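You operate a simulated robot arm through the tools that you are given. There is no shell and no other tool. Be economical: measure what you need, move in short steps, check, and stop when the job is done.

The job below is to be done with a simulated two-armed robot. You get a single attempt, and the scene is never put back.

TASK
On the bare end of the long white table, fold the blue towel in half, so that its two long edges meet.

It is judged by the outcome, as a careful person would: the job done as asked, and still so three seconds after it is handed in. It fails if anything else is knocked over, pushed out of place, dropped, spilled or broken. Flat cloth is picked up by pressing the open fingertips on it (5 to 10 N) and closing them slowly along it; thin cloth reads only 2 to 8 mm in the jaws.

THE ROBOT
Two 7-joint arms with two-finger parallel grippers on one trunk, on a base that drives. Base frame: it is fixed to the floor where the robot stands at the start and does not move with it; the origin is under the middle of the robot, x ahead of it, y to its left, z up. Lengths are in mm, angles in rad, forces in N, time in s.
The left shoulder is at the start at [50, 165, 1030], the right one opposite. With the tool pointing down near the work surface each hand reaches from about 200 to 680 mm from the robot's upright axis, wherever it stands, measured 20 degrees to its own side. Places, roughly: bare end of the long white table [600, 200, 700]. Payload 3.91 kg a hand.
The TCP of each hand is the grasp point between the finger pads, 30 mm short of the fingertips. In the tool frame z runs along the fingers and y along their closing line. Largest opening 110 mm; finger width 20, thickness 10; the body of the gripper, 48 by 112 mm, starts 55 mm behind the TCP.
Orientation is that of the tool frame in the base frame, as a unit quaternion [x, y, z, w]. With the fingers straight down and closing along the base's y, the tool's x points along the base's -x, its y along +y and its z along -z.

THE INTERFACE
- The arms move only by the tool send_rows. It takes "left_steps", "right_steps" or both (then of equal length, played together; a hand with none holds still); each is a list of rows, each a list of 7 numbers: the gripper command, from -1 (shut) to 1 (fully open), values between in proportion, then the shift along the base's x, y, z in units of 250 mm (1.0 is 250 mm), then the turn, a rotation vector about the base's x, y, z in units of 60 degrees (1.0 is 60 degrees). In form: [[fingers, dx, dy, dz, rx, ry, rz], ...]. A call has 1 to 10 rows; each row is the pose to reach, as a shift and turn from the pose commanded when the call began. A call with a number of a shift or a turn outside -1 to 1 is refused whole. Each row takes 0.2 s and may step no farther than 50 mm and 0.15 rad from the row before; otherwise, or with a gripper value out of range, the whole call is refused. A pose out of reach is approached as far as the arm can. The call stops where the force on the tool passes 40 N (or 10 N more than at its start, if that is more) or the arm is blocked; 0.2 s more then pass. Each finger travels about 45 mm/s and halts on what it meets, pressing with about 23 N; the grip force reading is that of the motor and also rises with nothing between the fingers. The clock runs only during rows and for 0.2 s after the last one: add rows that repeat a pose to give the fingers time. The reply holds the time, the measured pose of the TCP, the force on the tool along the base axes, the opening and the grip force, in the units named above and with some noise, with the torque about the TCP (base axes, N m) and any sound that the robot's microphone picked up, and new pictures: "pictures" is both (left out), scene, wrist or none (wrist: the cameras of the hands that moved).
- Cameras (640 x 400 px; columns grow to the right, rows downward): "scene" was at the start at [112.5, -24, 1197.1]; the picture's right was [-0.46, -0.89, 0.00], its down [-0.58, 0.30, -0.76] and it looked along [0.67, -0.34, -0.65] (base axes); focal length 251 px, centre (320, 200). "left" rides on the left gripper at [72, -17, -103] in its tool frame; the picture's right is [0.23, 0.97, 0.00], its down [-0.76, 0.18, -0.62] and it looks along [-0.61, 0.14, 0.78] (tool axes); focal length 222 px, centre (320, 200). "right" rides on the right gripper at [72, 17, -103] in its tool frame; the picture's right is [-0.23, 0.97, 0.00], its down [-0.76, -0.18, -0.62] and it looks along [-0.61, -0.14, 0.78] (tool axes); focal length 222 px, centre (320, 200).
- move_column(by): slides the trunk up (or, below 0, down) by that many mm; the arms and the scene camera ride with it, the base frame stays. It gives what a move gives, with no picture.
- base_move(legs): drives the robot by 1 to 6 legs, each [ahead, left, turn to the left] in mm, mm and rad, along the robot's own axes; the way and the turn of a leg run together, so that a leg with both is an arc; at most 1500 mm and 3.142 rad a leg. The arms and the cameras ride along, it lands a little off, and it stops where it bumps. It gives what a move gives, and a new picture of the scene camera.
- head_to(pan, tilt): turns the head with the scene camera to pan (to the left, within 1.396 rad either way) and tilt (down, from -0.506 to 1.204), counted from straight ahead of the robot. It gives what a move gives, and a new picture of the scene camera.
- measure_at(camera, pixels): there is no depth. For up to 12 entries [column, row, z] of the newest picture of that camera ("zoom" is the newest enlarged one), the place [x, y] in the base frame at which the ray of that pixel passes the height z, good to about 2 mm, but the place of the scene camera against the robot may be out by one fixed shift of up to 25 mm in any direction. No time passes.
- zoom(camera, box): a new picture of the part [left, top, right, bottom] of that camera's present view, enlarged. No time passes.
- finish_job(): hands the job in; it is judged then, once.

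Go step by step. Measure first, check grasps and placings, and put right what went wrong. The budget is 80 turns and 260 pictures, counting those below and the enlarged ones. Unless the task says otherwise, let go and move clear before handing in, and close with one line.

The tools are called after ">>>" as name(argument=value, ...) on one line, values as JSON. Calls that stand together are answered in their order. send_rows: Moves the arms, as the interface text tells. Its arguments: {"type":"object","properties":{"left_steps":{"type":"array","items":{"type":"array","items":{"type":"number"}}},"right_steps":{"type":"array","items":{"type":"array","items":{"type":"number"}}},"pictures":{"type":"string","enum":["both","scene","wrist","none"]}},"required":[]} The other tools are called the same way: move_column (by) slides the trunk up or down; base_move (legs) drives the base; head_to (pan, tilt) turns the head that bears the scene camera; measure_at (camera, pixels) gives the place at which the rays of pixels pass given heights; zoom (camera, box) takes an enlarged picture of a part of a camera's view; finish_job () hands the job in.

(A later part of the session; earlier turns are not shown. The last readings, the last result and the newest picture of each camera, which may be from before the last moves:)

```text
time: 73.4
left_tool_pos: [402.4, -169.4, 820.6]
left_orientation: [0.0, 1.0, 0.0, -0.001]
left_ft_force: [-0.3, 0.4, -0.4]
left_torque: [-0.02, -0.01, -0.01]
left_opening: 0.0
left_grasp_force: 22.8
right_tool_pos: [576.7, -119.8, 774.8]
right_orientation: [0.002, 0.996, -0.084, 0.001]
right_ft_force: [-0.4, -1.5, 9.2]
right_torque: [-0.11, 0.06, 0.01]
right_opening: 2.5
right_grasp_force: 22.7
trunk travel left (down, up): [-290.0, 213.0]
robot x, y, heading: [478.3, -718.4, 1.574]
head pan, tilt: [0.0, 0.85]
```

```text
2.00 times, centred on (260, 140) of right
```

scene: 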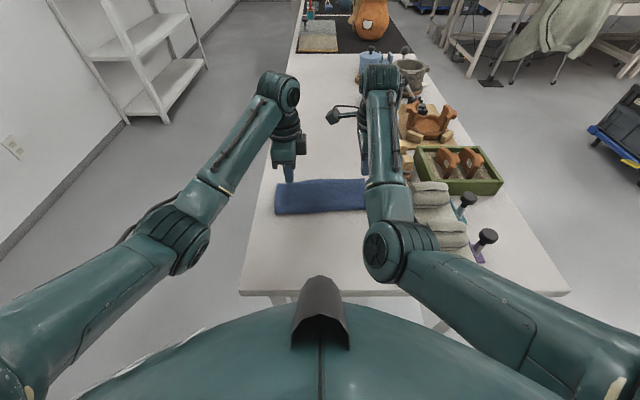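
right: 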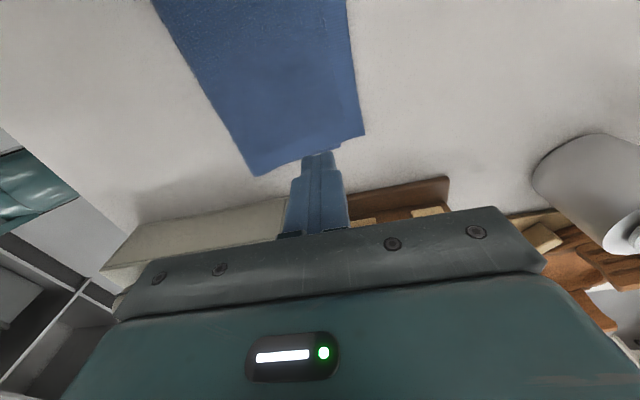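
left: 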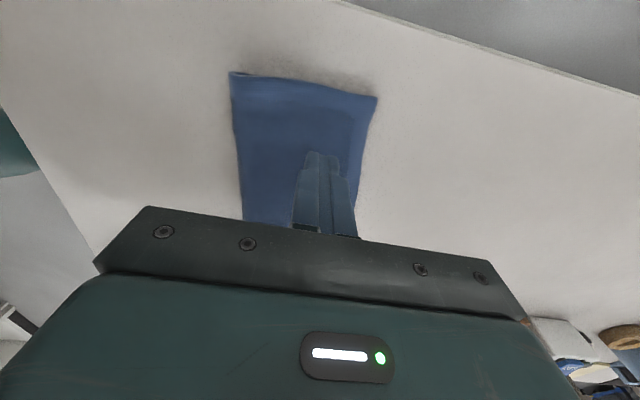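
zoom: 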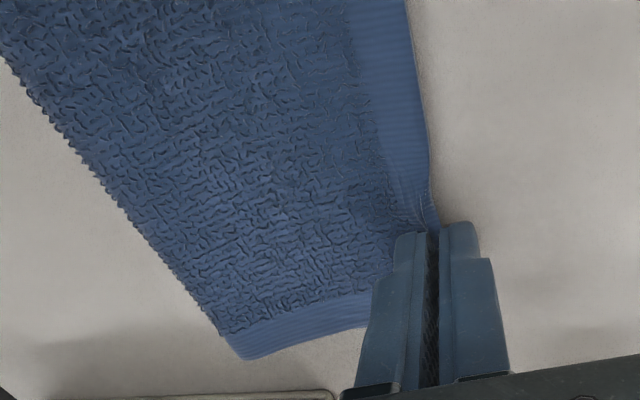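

The right jaws hold the edge (2.5 mm). I will lift, move back 28 mm, lower and hold.

>>> send_rows(right_steps=[[-1, 0, 0, 0.05, 0, 0, 0], [-1, 0, -0.01, 0.1, 0.05, 0, 0], [-1, 0, -0.05, 0.12, 0.1, 0, 0], [-1, 0, -0.1, 0.1, 0.16, 0, 0], [-1, 0, -0.116, 0.06, 0.16, 0, 0], [-1, 0, -0.116, 0.025, 0.16, 0, 0], [-0.9, 0, -0.116, 0.025, 0.16, 0, 0]], pictures="none")

>>> send_rows(right_steps=[[-0.85, 0, 0, 0, 0, 0, 0], [-0.75, 0, 0, 0, 0, 0, 0], [-0.7, 0, 0, 0, 0, 0, 0], [-0.7, 0, 0, 0.06, 0, 0, 0], [-0.7, 0, 0, 0.16, 0, 0, 0], [-0.7, 0, 0, 0.26, 0, 0, 0]])

>>> zoom(camera="scene", box=[250, 130, 410, 230])

>>> zoom(camera="right", box=[200, 0, 520, 200])

```text
time: 75.0
left_tool_pos: [404.4, -169.0, 820.2]
left_orientation: [0.0, 1.0, 0.0, -0.003]
left_ft_force: [-0.2, 0.2, -0.3]
left_torque: [-0.01, 0.01, 0.01]
left_opening: 0.0
left_grasp_force: 22.9
right_tool_pos: [576.2, -146.5, 779.2]
right_orientation: [0.003, 1.0, 0.0, 0.002]
right_ft_force: [0.5, 0.3, 1.9]
right_torque: [-0.02, -0.05, 0.03]
right_opening: 5.6
right_grasp_force: 0.5
trunk travel left (down, up): [-290.0, 213.0]
robot x, y, heading: [478.0, -714.7, 1.577]
head pan, tilt: [0.0, 0.85]
```

```text
time: 76.4
left_tool_pos: [404.4, -169.9, 820.5]
left_orientation: [-0.001, 1.0, 0.0, -0.001]
left_ft_force: [0.1, -0.2, 0.8]
left_torque: [0.02, 0.05, 0.0]
left_opening: 0.1
left_grasp_force: 22.9
right_tool_pos: [575.2, -143.0, 841.3]
right_orientation: [0.002, 1.0, 0.001, 0.0]
right_ft_force: [0.0, 1.0, -0.4]
right_torque: [-0.03, -0.01, -0.01]
right_opening: 16.6
right_grasp_force: 0.1
right hand out of reach, approached as far as the arm can: row 6
trunk travel left (down, up): [-290.0, 213.0]
robot x, y, heading: [480.4, -714.6, 1.57]
head pan, tilt: [0.0, 0.85]
```

scene: 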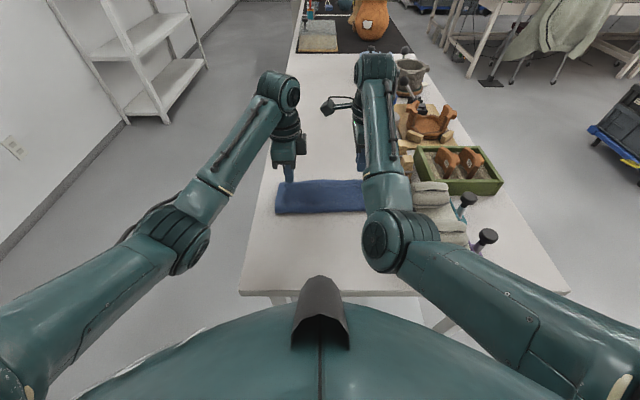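
right: 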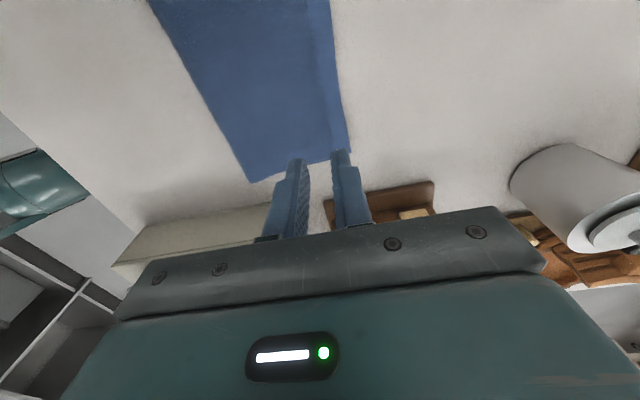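

```text
4.00 times, centred on (330, 180) of scene
```

zoom: 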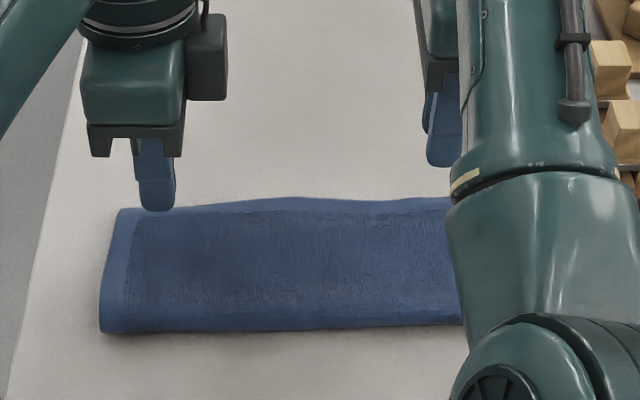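

```text
2.00 times, centred on (360, 100) of right
```

zoom: 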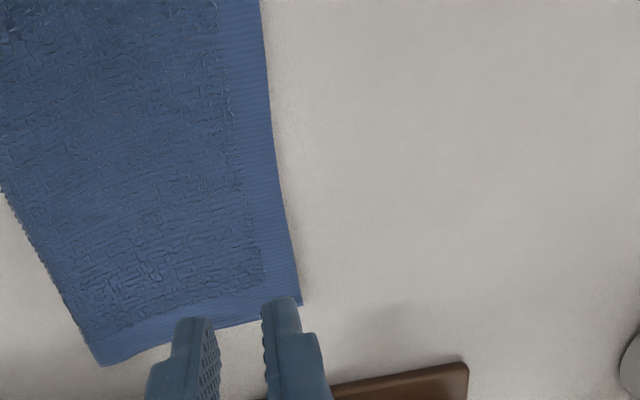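

The right edge now sits close to the bottom edge. I will raise the trunk and part the hands for a clear look.

>>> move_column(by=150)

>>> send_rows(left_steps=[[-0.5, -0.15, 0, 0, 0, 0, 0], [-0.5, -0.3, 0, 0, 0, 0, 0], [-0.5, -0.45, 0, 0, 0, 0, 0], [-0.5, -0.6, 0, 0, 0, 0, 0]], right_steps=[[-0.5, 0.15, 0, 0, 0, 0, 0], [-0.5, 0.3, 0, 0, 0, 0, 0], [-0.5, 0.45, 0, 0, 0, 0, 0], [-0.5, 0.6, 0, 0, 0, 0, 0]])

>>> zoom(camera="scene", box=[250, 160, 410, 260])

>>> zoom(camera="left", box=[200, 60, 520, 260])

```text
time: 78.2
left_tool_pos: [403.8, -169.0, 970.0]
left_orientation: [-0.001, 1.0, 0.0, -0.002]
left_ft_force: [0.7, 0.0, -0.1]
left_torque: [0.0, 0.02, -0.02]
left_opening: 0.1
left_grasp_force: 23.1
right_tool_pos: [575.4, -143.5, 991.0]
right_orientation: [0.003, 1.0, 0.0, 0.002]
right_ft_force: [0.1, 0.3, -0.1]
right_torque: [-0.01, -0.02, 0.0]
right_opening: 16.4
right_grasp_force: 0.1
trunk travel left (down, up): [-440.0, 63.0]
robot x, y, heading: [477.5, -716.3, 1.573]
head pan, tilt: [0.0, 0.85]
```

```text
time: 79.2
left_tool_pos: [253.2, -169.0, 970.0]
left_orientation: [-0.002, 1.0, 0.0, 0.0]
left_ft_force: [0.2, -0.2, 0.6]
left_torque: [0.04, 0.05, -0.01]
left_opening: 27.8
left_grasp_force: 0.0
right_tool_pos: [724.6, -143.3, 991.4]
right_orientation: [0.002, 1.0, 0.0, 0.002]
right_ft_force: [0.7, 0.4, -0.7]
right_torque: [-0.04, -0.01, 0.01]
right_opening: 27.5
right_grasp_force: 0.0
trunk travel left (down, up): [-440.0, 63.0]
robot x, y, heading: [479.6, -719.2, 1.573]
head pan, tilt: [0.0, 0.85]
```

scene: 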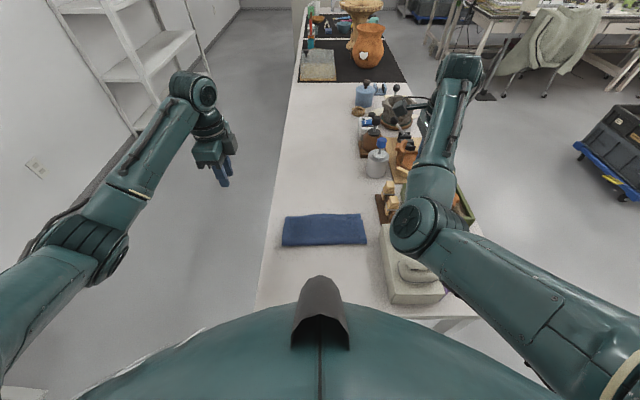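
right: 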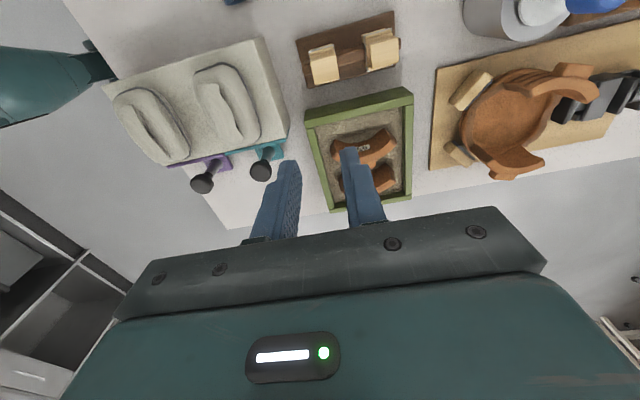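
left: 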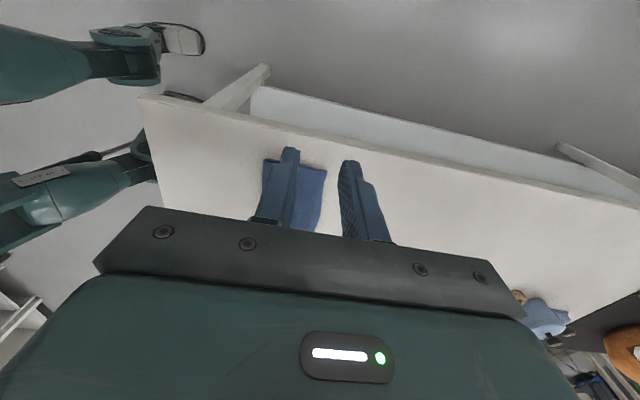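

```text
4.00 times, centred on (330, 210) of scene
```

zoom: 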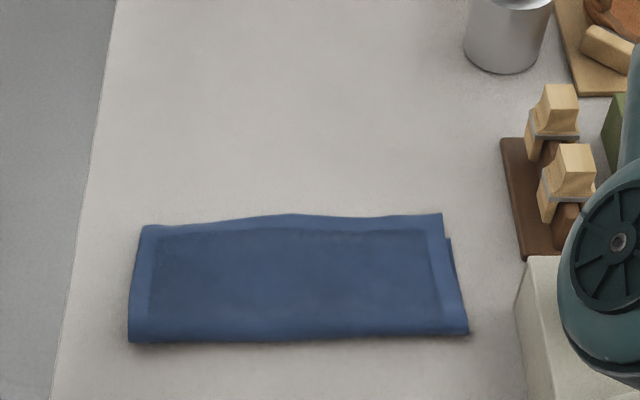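

```text
2.00 times, centred on (360, 160) of left
```

zoom: 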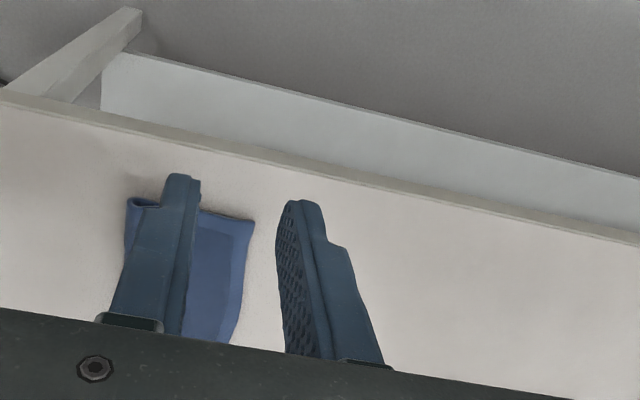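

Everything else is in place. The bottom corner still shows at (450,238) against the top corner at (441,213), so I will measure it.

>>> measure_at(camera="zoom", pixels=[[200, 220, 748]])

>>> measure_at(camera="scene", pixels=[[360.3, 213.3, 748], [362.5, 219.5, 745], [367, 243.5, 746], [282, 245.5, 746], [286, 216.5, 748], [323, 213.5, 748], [322, 245, 746]])

>>> zoom(camera="scene", box=[330, 205, 380, 250])

>>> zoom(camera="scene", box=[275, 205, 325, 250])

```text
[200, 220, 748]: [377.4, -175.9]
```

```text
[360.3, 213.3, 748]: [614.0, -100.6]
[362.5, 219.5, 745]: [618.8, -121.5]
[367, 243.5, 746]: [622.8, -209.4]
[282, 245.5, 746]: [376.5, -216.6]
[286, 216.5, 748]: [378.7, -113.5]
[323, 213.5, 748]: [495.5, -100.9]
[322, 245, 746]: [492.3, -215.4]
```

```text
8.89 times, centred on (355, 228) of scene
```

zoom: 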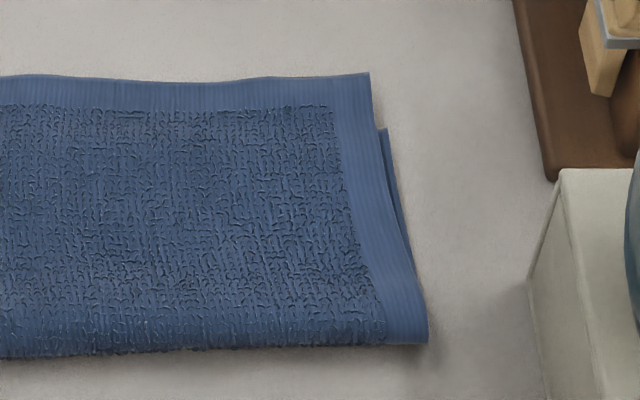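

```text
8.89 times, centred on (300, 228) of scene
```

zoom: 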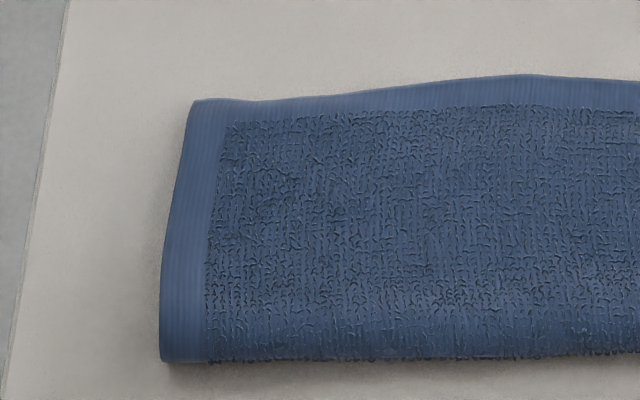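

The overhang at the right and middle is still about 20 mm. Moving only one end let the rest of the edge pull it back, so both hands must move it together. I will bring them back over the edge.

>>> send_rows(left_steps=[[-0.56, 0.18, 0.05, 0, 0, 0, 0], [-0.56, 0.35, 0.1, 0, 0, 0, 0], [-0.56, 0.52, 0.15, 0, 0, 0, 0], [-0.56, 0.688, 0.18, 0, 0, 0, 0]], right_steps=[[-0.56, -0.15, 0.03, 0, 0, 0, 0], [-0.56, -0.3, 0.06, 0, 0, 0, 0], [-0.56, -0.44, 0.09, 0, 0, 0, 0], [-0.56, -0.538, 0.108, 0, 0, 0, 0]], pictures="none")

>>> move_column(by=-150)

>>> send_rows(left_steps=[[-0.56, 0, 0, 0, -0.08, 0, 0], [-0.56, 0, 0, -0.06, -0.16, 0, 0], [-0.56, 0, 0, -0.12, -0.16, 0, 0]], right_steps=[[-0.56, 0, 0, -0.06, -0.08, 0, 0], [-0.56, 0, 0, -0.14, -0.16, 0, 0], [-0.56, 0, 0, -0.2, -0.16, 0, 0]], pictures="wrist")

```text
time: 80.2
left_tool_pos: [427.5, -123.0, 968.6]
left_orientation: [0.0, 1.0, 0.0, -0.001]
left_ft_force: [0.9, 0.6, 0.3]
left_torque: [0.01, 0.01, -0.01]
left_opening: 24.2
left_grasp_force: 0.1
right_tool_pos: [591.1, -116.6, 992.0]
right_orientation: [0.004, 1.0, 0.0, 0.002]
right_ft_force: [0.3, 1.1, -0.6]
right_torque: [0.01, -0.02, 0.05]
right_opening: 23.8
right_grasp_force: 0.1
trunk travel left (down, up): [-440.0, 63.0]
robot x, y, heading: [479.8, -720.9, 1.574]
head pan, tilt: [0.0, 0.85]
```

```text
time: 81.9
left_tool_pos: [426.9, -124.2, 820.2]
left_orientation: [0.0, 1.0, 0.0, -0.001]
left_ft_force: [-0.1, 0.0, 0.1]
left_torque: [0.01, 0.04, 0.01]
left_opening: 24.3
left_grasp_force: 0.1
right_tool_pos: [590.5, -117.4, 841.3]
right_orientation: [0.003, 1.0, 0.0, 0.002]
right_ft_force: [-0.3, 0.6, 1.1]
right_torque: [-0.02, -0.03, 0.0]
right_opening: 24.1
right_grasp_force: 0.1
trunk travel left (down, up): [-290.0, 213.0]
robot x, y, heading: [477.3, -719.2, 1.57]
head pan, tilt: [0.0, 0.85]
```

```text
time: 82.7
left_tool_pos: [426.6, -122.6, 788.8]
left_orientation: [0.001, 0.997, -0.083, -0.001]
left_ft_force: [0.0, 0.2, -0.3]
left_torque: [-0.01, 0.0, -0.01]
left_opening: 24.3
left_grasp_force: 0.0
right_tool_pos: [590.7, -116.9, 791.3]
right_orientation: [0.002, 0.996, -0.084, 0.001]
right_ft_force: [0.8, 0.0, 0.6]
right_torque: [0.02, 0.01, 0.01]
right_opening: 24.4
right_grasp_force: 0.1
trunk travel left (down, up): [-290.0, 213.0]
robot x, y, heading: [479.7, -716.7, 1.572]
head pan, tilt: [0.0, 0.85]
```

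right: 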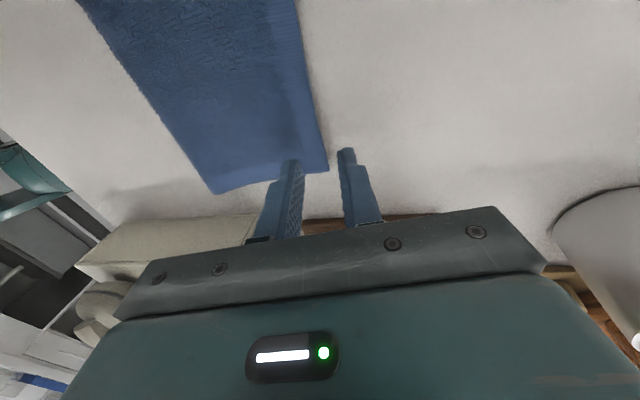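
left: 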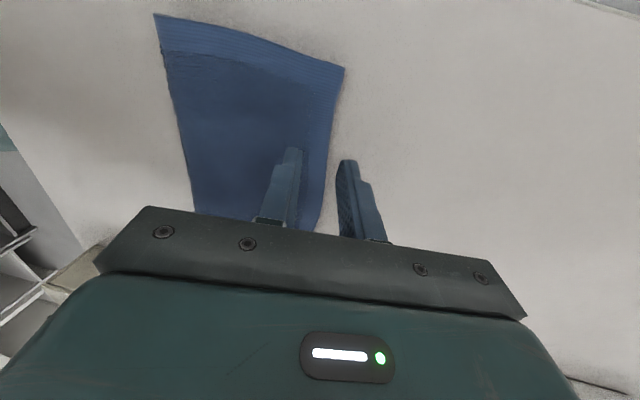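

Both top edges fall just inside the outer fingers. I will check with a measurement and go down.

>>> measure_at(camera="right", pixels=[[328, 168, 748], [310, 80, 748], [213, 193, 747]])

>>> measure_at(camera="left", pixels=[[345, 68, 748], [332, 130, 748], [325, 190, 748], [154, 14, 748]])

>>> send_rows(left_steps=[[-0.56, 0, 0, -0.03, 0, 0, 0], [-0.56, 0, 0, -0.045, 0, 0, 0], [-0.56, 0, 0, -0.055, 0, 0, 0]], right_steps=[[-0.56, 0, -0.012, -0.03, 0, 0, 0], [-0.56, 0, -0.012, -0.05, 0, 0, 0], [-0.56, 0, -0.012, -0.062, 0, 0, 0]], pictures="none")

>>> zoom(camera="left", box=[120, 40, 440, 240])

>>> zoom(camera="right", box=[100, 40, 420, 240])

```text
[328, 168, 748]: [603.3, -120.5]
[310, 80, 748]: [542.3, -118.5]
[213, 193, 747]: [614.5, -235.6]
```

```text
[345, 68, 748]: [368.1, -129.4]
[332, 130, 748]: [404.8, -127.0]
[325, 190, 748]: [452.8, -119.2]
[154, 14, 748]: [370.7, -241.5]
```

```text
time: 83.5
left_tool_pos: [425.9, -124.6, 775.7]
left_orientation: [-0.001, 0.997, -0.083, -0.002]
left_ft_force: [-0.2, -0.2, -0.7]
left_torque: [0.01, 0.0, -0.04]
left_opening: 24.1
left_grasp_force: 0.1
right_tool_pos: [591.5, -121.0, 775.3]
right_orientation: [0.003, 0.997, -0.083, 0.002]
right_ft_force: [0.2, 0.1, 1.6]
right_torque: [-0.06, 0.0, 0.02]
right_opening: 24.3
right_grasp_force: 0.0
trunk travel left (down, up): [-290.0, 213.0]
robot x, y, heading: [480.8, -718.6, 1.572]
head pan, tilt: [0.0, 0.85]
```

```text
2.00 times, centred on (280, 140) of left
```

zoom: 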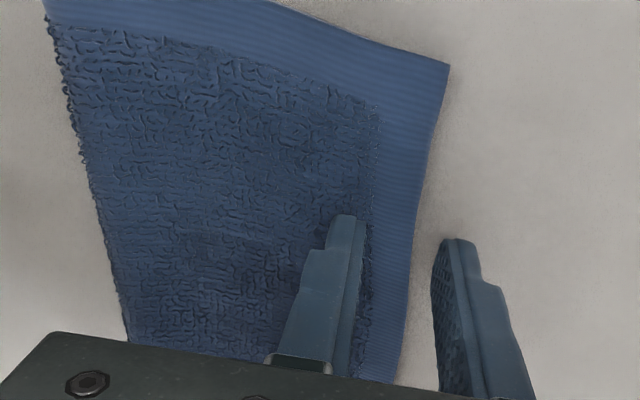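

```text
2.00 times, centred on (260, 140) of right
```

zoom: 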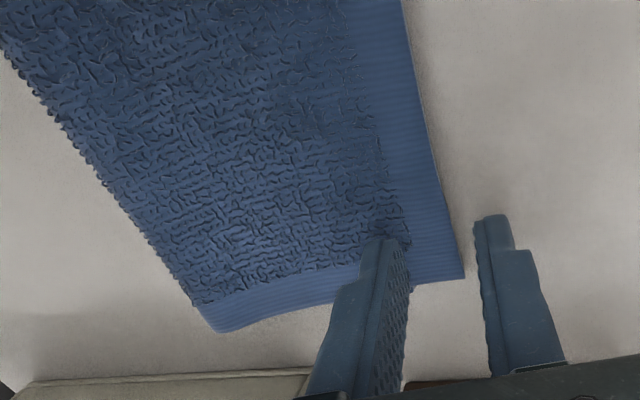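

I will shift the left 5 mm and the right 3 mm inward, press lightly and close both.

>>> send_rows(left_steps=[[-0.56, 0, -0.02, -0.002, 0, 0, 0], [-0.56, 0, -0.02, -0.008, 0, 0, 0], [-0.62, 0, -0.02, -0.01, 0, 0, 0], [-0.68, 0, -0.02, -0.01, 0, 0, 0], [-0.74, 0, -0.02, -0.01, 0, 0, 0], [-0.8, 0, -0.02, -0.01, 0, 0, 0], [-0.86, 0, -0.02, -0.01, 0, 0, 0], [-0.93, 0, -0.02, -0.01, 0, 0, 0], [-1, 0, -0.02, -0.01, 0, 0, 0], [-1, 0, -0.02, -0.01, 0, 0, 0]], right_steps=[[-0.56, 0, -0.012, 0, 0, 0, 0], [-0.56, 0, -0.012, -0.004, 0, 0, 0], [-0.62, 0, -0.012, -0.006, 0, 0, 0], [-0.68, 0, -0.012, -0.006, 0, 0, 0], [-0.74, 0, -0.012, -0.006, 0, 0, 0], [-0.8, 0, -0.012, -0.006, 0, 0, 0], [-0.86, 0, -0.012, -0.006, 0, 0, 0], [-0.93, 0, -0.012, -0.006, 0, 0, 0], [-1, 0, -0.012, -0.006, 0, 0, 0], [-1, 0, -0.012, -0.006, 0, 0, 0]], pictures="none")

>>> zoom(camera="left", box=[120, 40, 440, 240])

>>> zoom(camera="right", box=[100, 40, 420, 240])

```text
time: 85.7
left_tool_pos: [427.8, -128.4, 773.5]
left_orientation: [-0.001, 0.997, -0.083, -0.002]
left_ft_force: [0.1, -1.8, 4.5]
left_torque: [-0.05, 0.02, -0.01]
left_opening: 3.3
left_grasp_force: 23.0
right_tool_pos: [590.3, -123.4, 774.8]
right_orientation: [0.002, 0.996, -0.084, 0.001]
right_ft_force: [0.1, -0.6, 0.2]
right_torque: [-0.06, -0.03, -0.03]
right_opening: 2.1
right_grasp_force: 22.3
trunk travel left (down, up): [-290.0, 213.0]
robot x, y, heading: [478.4, -717.9, 1.574]
head pan, tilt: [0.0, 0.85]
```

```text
2.00 times, centred on (280, 140) of left
```

zoom: 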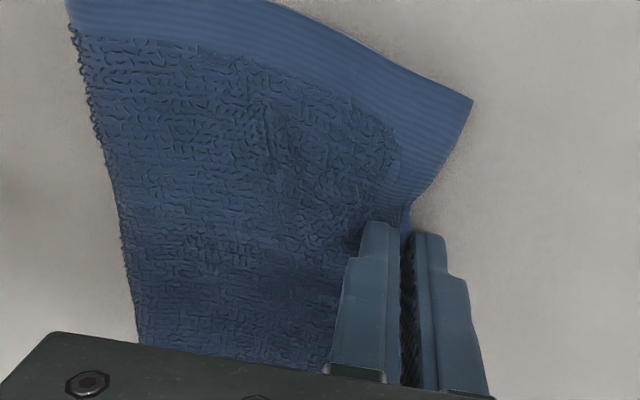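

```text
2.00 times, centred on (260, 140) of right
```

zoom: 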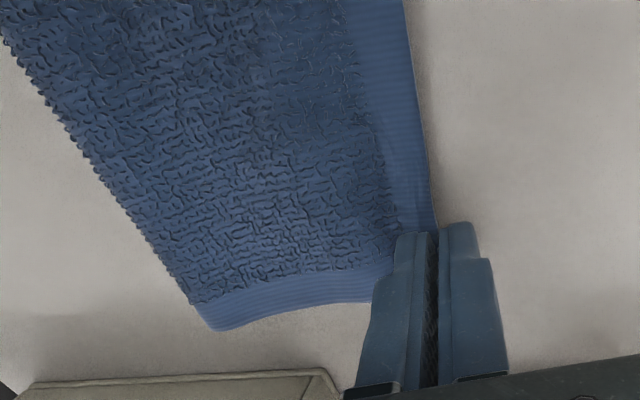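

Both jaws hold the top edge (3.3 and 2.1 mm). I will lift and peel it back well towards me, to free the bottom layer and let the fold re-form.

>>> send_rows(left_steps=[[-1, 0, 0, 0.06, 0.03, 0, 0], [-1, 0, 0, 0.13, 0.06, 0, 0], [-1, 0, -0.06, 0.19, 0.1, 0, 0], [-1, 0, -0.14, 0.23, 0.16, 0, 0], [-1, 0, -0.24, 0.25, 0.16, 0, 0], [-1, 0, -0.24, 0.25, 0.16, 0, 0]], right_steps=[[-1, 0, 0, 0.06, 0.03, 0, 0], [-1, 0, 0, 0.13, 0.06, 0, 0], [-1, 0, -0.06, 0.19, 0.1, 0, 0], [-1, 0, -0.14, 0.23, 0.16, 0, 0], [-1, 0, -0.24, 0.25, 0.16, 0, 0], [-1, 0, -0.24, 0.25, 0.16, 0, 0]])

>>> zoom(camera="scene", box=[250, 130, 410, 230])

```text
time: 87.1
left_tool_pos: [426.1, -189.8, 835.7]
left_orientation: [-0.002, 1.0, -0.001, -0.001]
left_ft_force: [7.4, 2.3, -1.0]
left_torque: [0.0, -0.18, -0.01]
left_opening: 3.2
left_grasp_force: 22.6
right_tool_pos: [597.2, -155.7, 824.0]
right_orientation: [0.007, 1.0, 0.002, 0.004]
right_ft_force: [-6.8, -1.1, 0.7]
right_torque: [-0.07, 0.25, -0.04]
right_opening: 2.1
right_grasp_force: 23.0
right hand out of reach, approached as far as the arm can: row 4, 5, 6
trunk travel left (down, up): [-290.0, 213.0]
robot x, y, heading: [479.5, -715.8, 1.569]
head pan, tilt: [0.0, 0.85]
```

scene: 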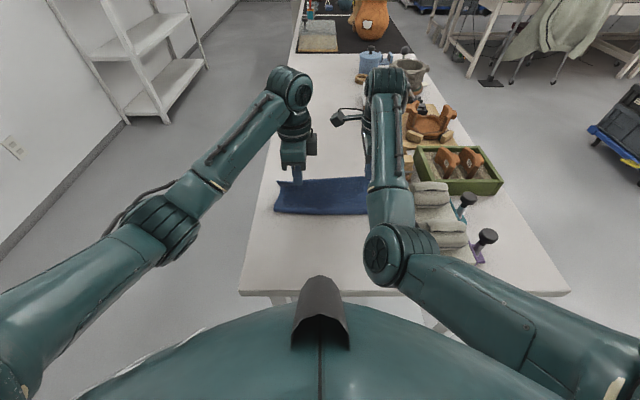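
right: 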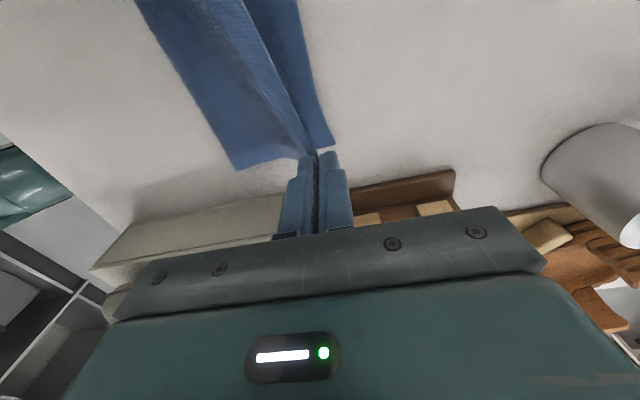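
left: 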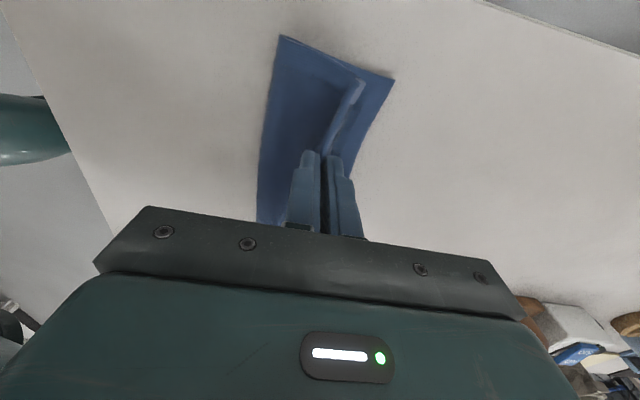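

```text
4.00 times, centred on (330, 180) of scene
```

zoom: 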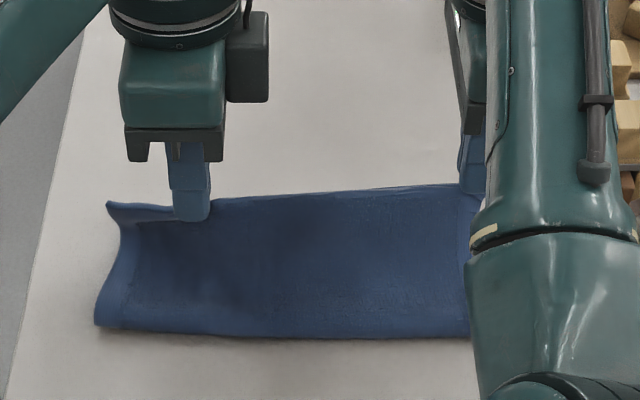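

Peeled back, the bottom far corners show at (395,78) in the left view and (333,143) in the right view. I will measure them to set the laying target.

>>> measure_at(camera="left", pixels=[[395, 78, 745], [281, 35, 747], [372, 125, 745]])

>>> measure_at(camera="right", pixels=[[333, 143, 745], [298, 0, 745], [237, 169, 747]])

```text
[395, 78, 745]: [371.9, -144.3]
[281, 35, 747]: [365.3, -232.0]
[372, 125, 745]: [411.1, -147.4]
```

```text
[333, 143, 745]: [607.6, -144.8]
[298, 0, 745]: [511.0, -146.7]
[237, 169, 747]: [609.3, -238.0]
```

The bottom edge lies straight at y ≈ −145. Allowing for spring-out, I will lay the left grip at about −165 and the right at about −155, and look before releasing.

>>> send_rows(left_steps=[[-1, 0, 0.03, -0.05, 0, 0, 0], [-1, 0, 0.06, -0.11, 0, 0, 0], [-1, 0, 0.09, -0.17, 0, 0, 0], [-1, 0, 0.094, -0.22, 0, 0, 0], [-1, 0, 0.094, -0.23, 0, 0, 0], [-1, 0, 0.094, -0.23, 0, 0, 0]], right_steps=[[-1, 0, 0.114, -0.06, 0, 0, 0], [-1, 0, 0.114, -0.11, 0, 0, 0], [-1, 0, 0.114, -0.17, 0, 0, 0], [-1, 0, 0.114, -0.22, 0, 0, 0], [-1, 0, 0.114, -0.232, 0, 0, 0], [-1, 0, 0.114, -0.232, 0, 0, 0]])

>>> zoom(camera="scene", box=[250, 130, 410, 230])

```text
time: 88.7
left_tool_pos: [426.6, -166.1, 779.5]
left_orientation: [-0.001, 1.0, 0.001, -0.001]
left_ft_force: [-0.3, 0.6, 4.5]
left_torque: [-0.01, 0.02, 0.01]
left_opening: 3.3
left_grasp_force: 23.0
right_tool_pos: [589.8, -126.0, 772.4]
right_orientation: [0.004, 1.0, 0.01, 0.001]
right_ft_force: [0.2, -0.6, 13.5]
right_torque: [-0.1, 0.04, -0.02]
right_opening: 0.0
right_grasp_force: 22.7
trunk travel left (down, up): [-290.0, 213.0]
robot x, y, heading: [477.1, -717.3, 1.569]
head pan, tilt: [0.0, 0.85]
stopped in row 6 (right hand): the force on the tool passed its limit at 40 N (the readings are from after the stop); the commanded pose is now the measured one
```

scene: 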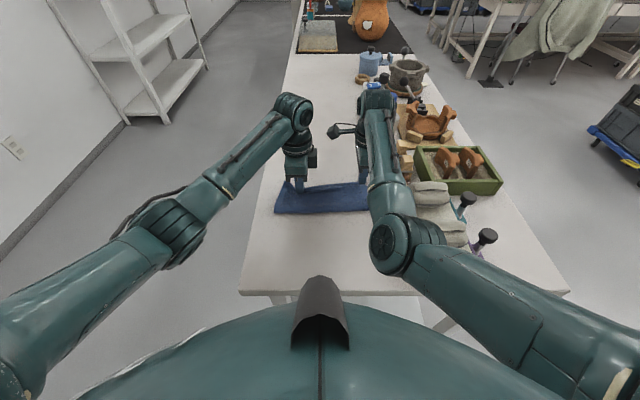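
right: 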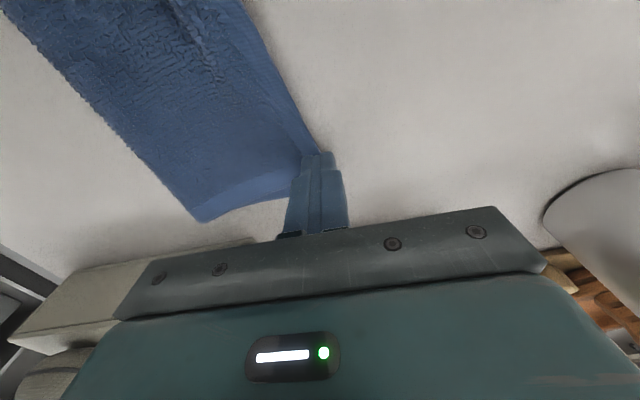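
left: 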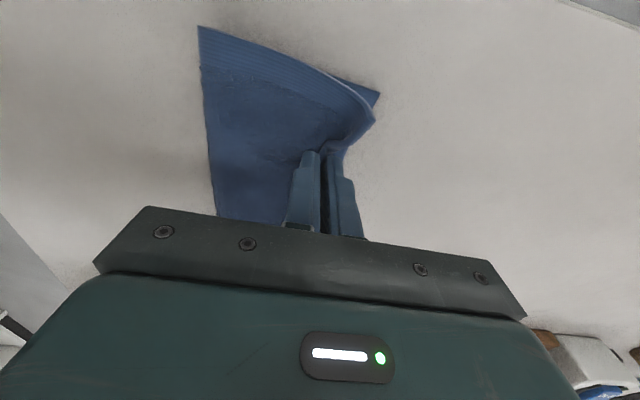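

```text
4.00 times, centred on (330, 180) of scene
```

zoom: 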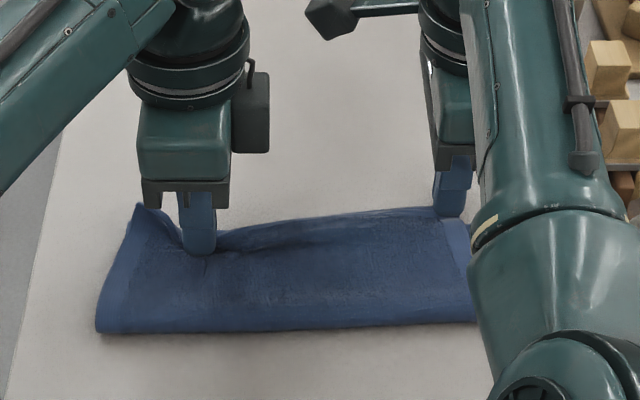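

The right hand went too far out, because its command had stopped at its reach limit, and it lost the cloth. The left still holds. I will lift and reopen the right to see where the edge lies.

>>> send_rows(right_steps=[[-1, 0, 0, 0.04, 0, 0, 0], [-0.8, 0, 0, 0.08, -0.08, 0, 0], [-0.56, 0, 0, 0.08, -0.16, 0, 0], [-0.56, 0, 0, 0.08, -0.16, 0, 0]], pictures="wrist")

>>> measure_at(camera="right", pixels=[[325, 165, 748], [300, 80, 748]])

>>> zoom(camera="right", box=[100, 40, 420, 240])

```text
time: 89.7
left_tool_pos: [426.6, -165.0, 778.6]
left_orientation: [-0.001, 1.0, 0.001, -0.001]
left_ft_force: [-0.2, 0.2, 7.9]
left_torque: [-0.02, 0.01, 0.01]
left_opening: 2.9
left_grasp_force: 22.8
right_tool_pos: [591.1, -127.0, 788.8]
right_orientation: [0.004, 0.997, -0.079, 0.001]
right_ft_force: [0.1, -0.1, 0.3]
right_torque: [-0.02, -0.02, 0.01]
right_opening: 24.2
right_grasp_force: 0.0
trunk travel left (down, up): [-290.0, 213.0]
robot x, y, heading: [477.7, -715.8, 1.57]
head pan, tilt: [0.0, 0.85]
```

right: 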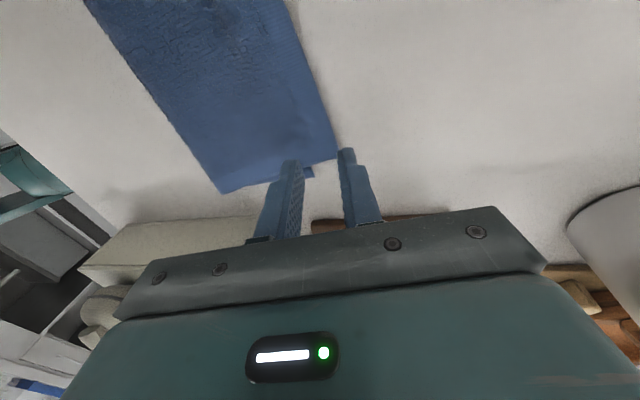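

```text
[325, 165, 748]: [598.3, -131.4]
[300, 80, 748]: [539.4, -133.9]
```

```text
2.00 times, centred on (260, 140) of right
```

zoom: 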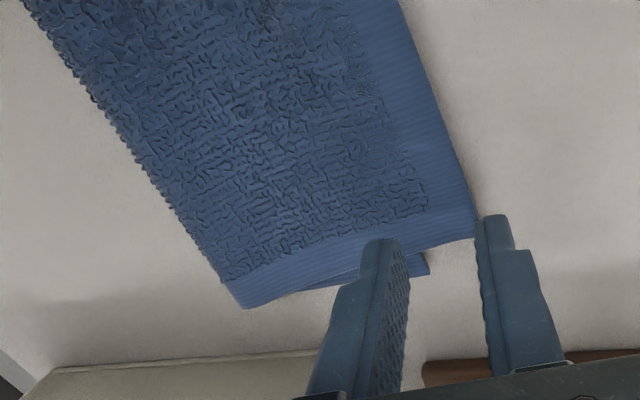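

The right top edge is at y ≈ −122 and the jaws already straddle it. I will move 10 mm in from the corner, lower and close.

>>> send_rows(right_steps=[[-0.56, -0.044, 0, -0.03, 0, 0, 0], [-0.56, -0.044, 0, -0.05, 0, 0, 0], [-0.56, -0.044, 0, -0.058, 0, 0, 0], [-0.63, -0.044, 0, -0.058, 0, 0, 0], [-0.7, -0.044, 0, -0.058, 0, 0, 0], [-0.77, -0.044, 0, -0.058, 0, 0, 0], [-0.84, -0.044, 0, -0.058, 0, 0, 0], [-0.92, -0.044, 0, -0.058, 0, 0, 0], [-1, -0.044, 0, -0.058, 0, 0, 0], [-1, -0.044, 0, -0.058, 0, 0, 0]], pictures="none")

>>> zoom(camera="right", box=[100, 40, 420, 240])

```text
time: 91.9
left_tool_pos: [425.9, -165.4, 778.2]
left_orientation: [-0.001, 1.0, 0.001, -0.002]
left_ft_force: [-0.6, 2.1, 7.0]
left_torque: [0.03, 0.02, 0.02]
left_opening: 3.1
left_grasp_force: 23.0
right_tool_pos: [579.2, -126.4, 774.7]
right_orientation: [0.002, 0.997, -0.077, 0.001]
right_ft_force: [0.4, -0.3, 2.6]
right_torque: [-0.08, -0.01, 0.0]
right_opening: 3.9
right_grasp_force: 23.3
trunk travel left (down, up): [-290.0, 213.0]
robot x, y, heading: [478.8, -716.1, 1.573]
head pan, tilt: [0.0, 0.85]
```

```text
2.00 times, centred on (260, 140) of right
```

zoom: 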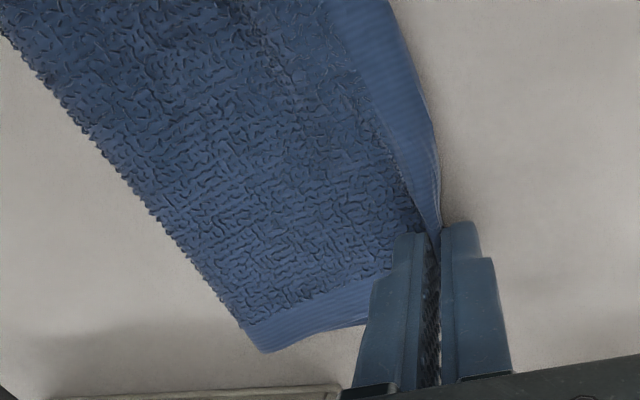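

The right jaws hold 3.9 mm. I will lift 20 mm, move back 32 mm while levelling, and lower, with the left still holding.

>>> send_rows(right_steps=[[-1, 0, 0, 0.05, 0.03, 0, 0], [-1, 0, -0.02, 0.08, 0.06, 0, 0], [-1, 0, -0.06, 0.085, 0.1, 0, 0], [-1, 0, -0.1, 0.08, 0.15, 0, 0], [-1, 0, -0.128, 0.05, 0.15, 0, 0], [-1, 0, -0.128, 0.02, 0.15, 0, 0], [-1, 0, -0.128, 0.016, 0.15, 0, 0]])

>>> zoom(camera="scene", box=[250, 130, 410, 230])

>>> zoom(camera="left", box=[120, 10, 440, 210])

```text
time: 93.5
left_tool_pos: [427.1, -164.1, 778.1]
left_orientation: [-0.001, 1.0, 0.0, -0.001]
left_ft_force: [2.6, 0.5, 7.9]
left_torque: [0.02, -0.08, -0.02]
left_opening: 3.1
left_grasp_force: 23.1
right_tool_pos: [589.1, -153.9, 779.2]
right_orientation: [0.01, 1.0, 0.004, 0.006]
right_ft_force: [-2.9, -0.2, 0.0]
right_torque: [-0.06, 0.08, 0.01]
right_opening: 3.6
right_grasp_force: 23.0
trunk travel left (down, up): [-290.0, 213.0]
robot x, y, heading: [480.1, -718.3, 1.575]
head pan, tilt: [0.0, 0.85]
```

scene: 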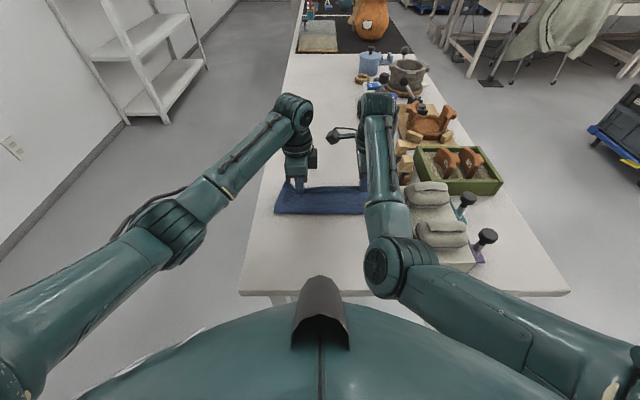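
right: 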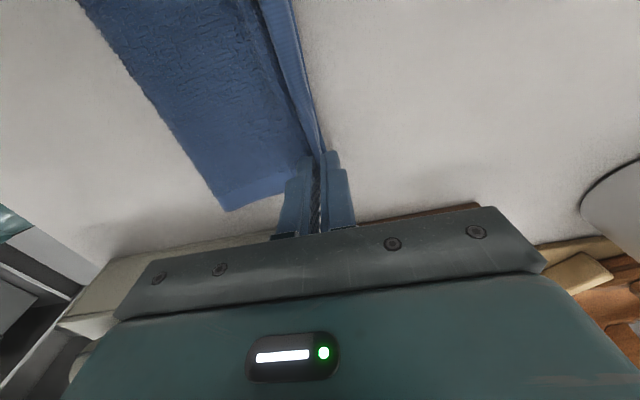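

```text
4.00 times, centred on (330, 180) of scene
```

zoom: 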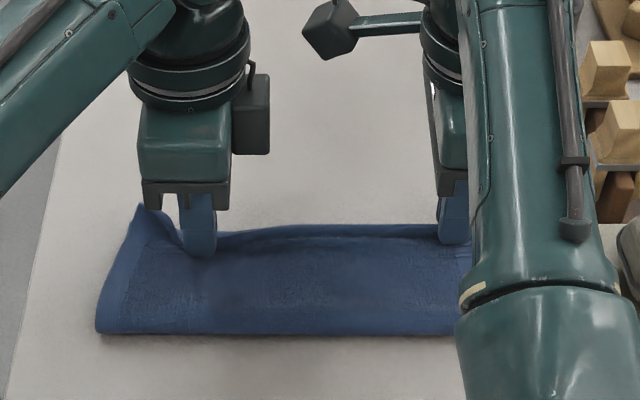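

```text
2.00 times, centred on (280, 110) of left
```

zoom: 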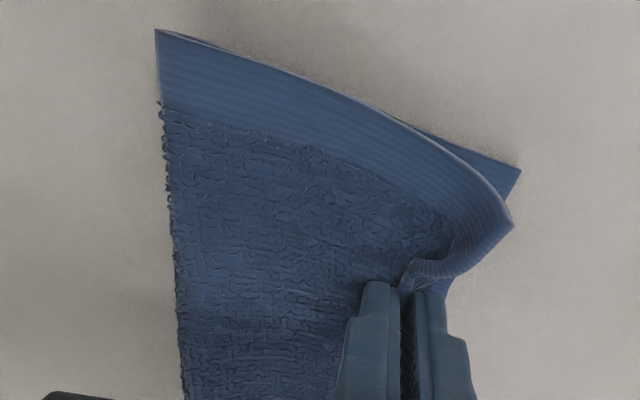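

The top edge is now laid back at both grips. I will let go with the left, keep the right clamped, and use the closed left fingers to press the layer flat towards the fold.

>>> send_rows(left_steps=[[-0.85, 0, 0, 0, 0, 0, 0], [-0.72, 0, 0, 0, 0, 0, 0], [-0.72, 0, 0, 0.06, 0, 0, 0], [-1, 0, -0.04, 0.1, 0, 0, 0], [-1, 0, -0.08, 0.06, 0, 0, 0], [-1, 0, -0.08, 0.005, 0, 0, 0], [-1, 0, -0.08, 0.06, 0, 0, 0], [-1, 0, -0.2, 0.06, 0, 0, 0], [-1, 0, -0.2, 0.005, 0, 0, 0], [-1, 0, -0.2, 0.08, 0, 0, 0]])

>>> zoom(camera="scene", box=[250, 130, 410, 230])

>>> zoom(camera="left", box=[220, 20, 540, 220])

```text
time: 95.7
left_tool_pos: [426.9, -215.8, 798.1]
left_orientation: [-0.001, 1.0, 0.0, -0.001]
left_ft_force: [7.9, 3.8, -0.1]
left_torque: [0.1, -0.19, 0.02]
left_opening: 2.7
left_grasp_force: 22.7
right_tool_pos: [588.5, -157.6, 776.8]
right_orientation: [0.008, 1.0, 0.0, 0.008]
right_ft_force: [-6.9, -2.7, 6.5]
right_torque: [-0.18, 0.21, 0.05]
right_opening: 3.7
right_grasp_force: 22.9
trunk travel left (down, up): [-290.0, 213.0]
robot x, y, heading: [478.0, -715.1, 1.573]
head pan, tilt: [0.0, 0.85]
```

scene: 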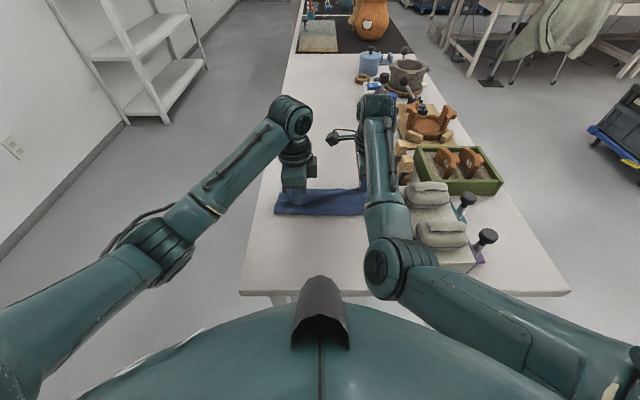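
left: 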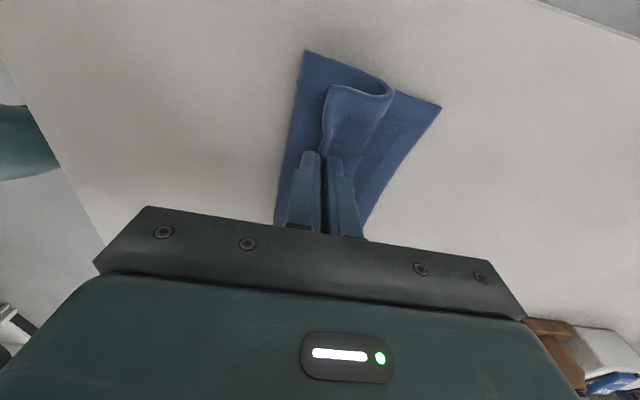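

```text
4.00 times, centred on (330, 180) of scene
```

zoom: 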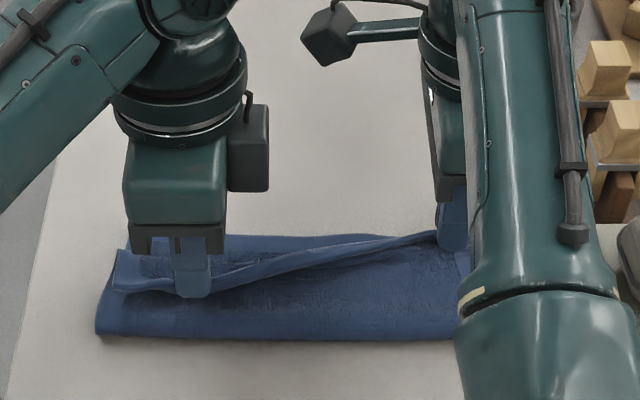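

```text
2.00 times, centred on (380, 120) of left
```

zoom: 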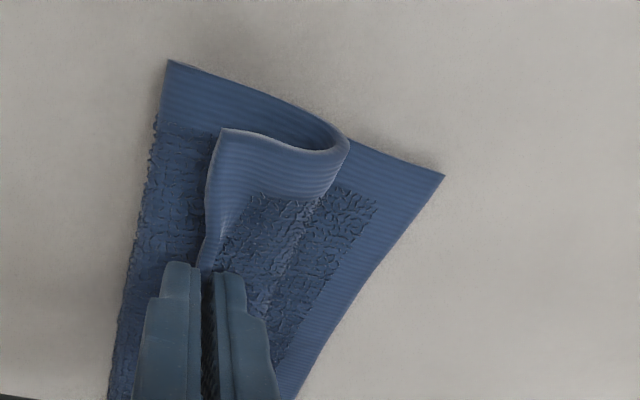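

The left fingers had not cleared the cloth, and pulled the edge back when I closed them. They still hold it, so I will carry it forward again to y ≈ −160, lower, open fully, and lift straight up.

>>> send_rows(left_steps=[[-1, 0, 0.05, 0.06, 0, 0, 0], [-1, 0, 0.12, 0.07, 0, 0, 0], [-1, 0, 0.18, 0.03, 0, 0, 0], [-1, 0, 0.216, -0.03, 0, 0, 0], [-1, 0, 0.22, -0.074, 0, 0, 0], [-1, 0, 0.22, -0.074, 0, 0, 0]], pictures="none")

>>> send_rows(left_steps=[[-0.8, 0, 0, 0, 0, 0, 0], [-0.6, 0, 0, 0, 0, 0, 0], [-0.5, 0, 0, 0, 0, 0, 0], [-0.5, 0, 0, 0.04, 0, 0, 0], [-0.5, 0, 0, 0.12, 0, 0, 0], [-0.5, 0, 0, 0.2, 0, 0, 0]], pictures="wrist")

>>> zoom(camera="scene", box=[250, 130, 410, 230])

>>> zoom(camera="left", box=[180, 20, 500, 220])

```text
time: 97.1
left_tool_pos: [426.2, -160.1, 780.0]
left_orientation: [-0.001, 1.0, 0.0, -0.002]
left_ft_force: [0.4, -0.2, 1.2]
left_torque: [-0.01, 0.02, -0.03]
left_opening: 2.6
left_grasp_force: 23.2
right_tool_pos: [588.7, -156.8, 777.6]
right_orientation: [0.01, 1.0, 0.001, 0.007]
right_ft_force: [0.1, -1.1, 2.3]
right_torque: [-0.08, -0.01, 0.0]
right_opening: 3.7
right_grasp_force: 22.9
trunk travel left (down, up): [-290.0, 213.0]
robot x, y, heading: [475.1, -719.8, 1.574]
head pan, tilt: [0.0, 0.85]
```

```text
time: 98.5
left_tool_pos: [425.7, -160.4, 830.8]
left_orientation: [-0.002, 1.0, 0.0, -0.002]
left_ft_force: [-0.4, -0.9, 0.3]
left_torque: [0.01, 0.04, -0.02]
left_opening: 27.4
left_grasp_force: 0.0
right_tool_pos: [588.7, -157.2, 777.4]
right_orientation: [0.009, 1.0, 0.0, 0.007]
right_ft_force: [0.0, -1.4, 3.5]
right_torque: [-0.08, -0.01, 0.05]
right_opening: 3.5
right_grasp_force: 22.9
trunk travel left (down, up): [-290.0, 213.0]
robot x, y, heading: [477.6, -718.2, 1.576]
head pan, tilt: [0.0, 0.85]
```

left: 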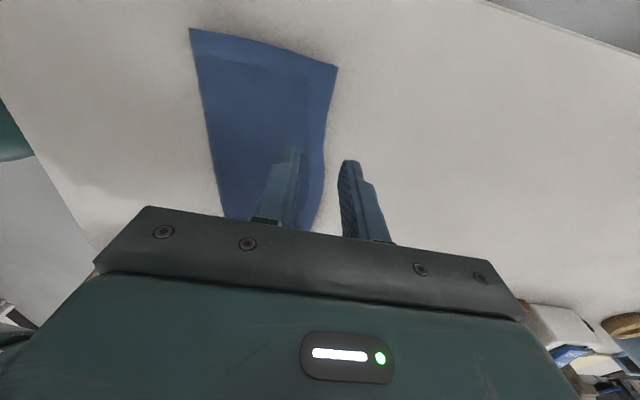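

```text
4.00 times, centred on (330, 180) of scene
```

zoom: 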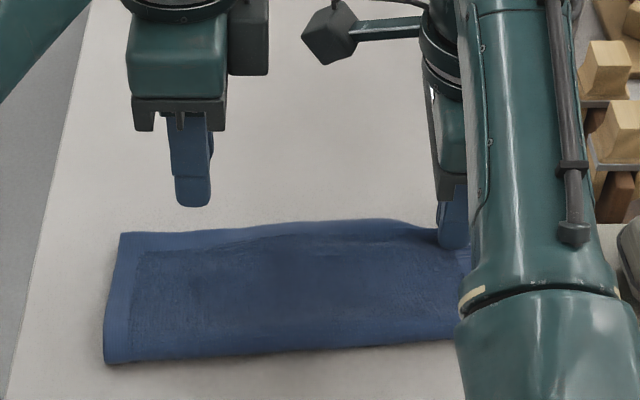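

```text
2.00 times, centred on (340, 120) of left
```

zoom: 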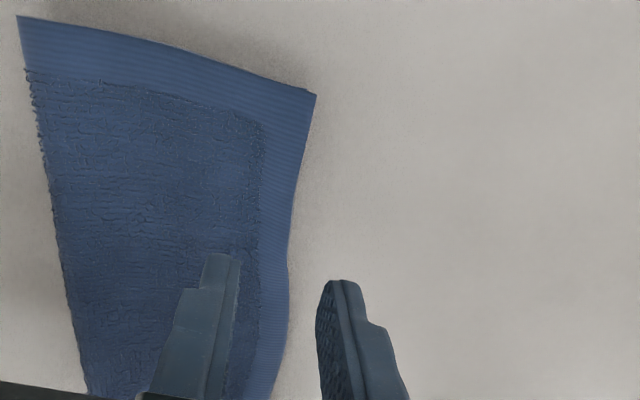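

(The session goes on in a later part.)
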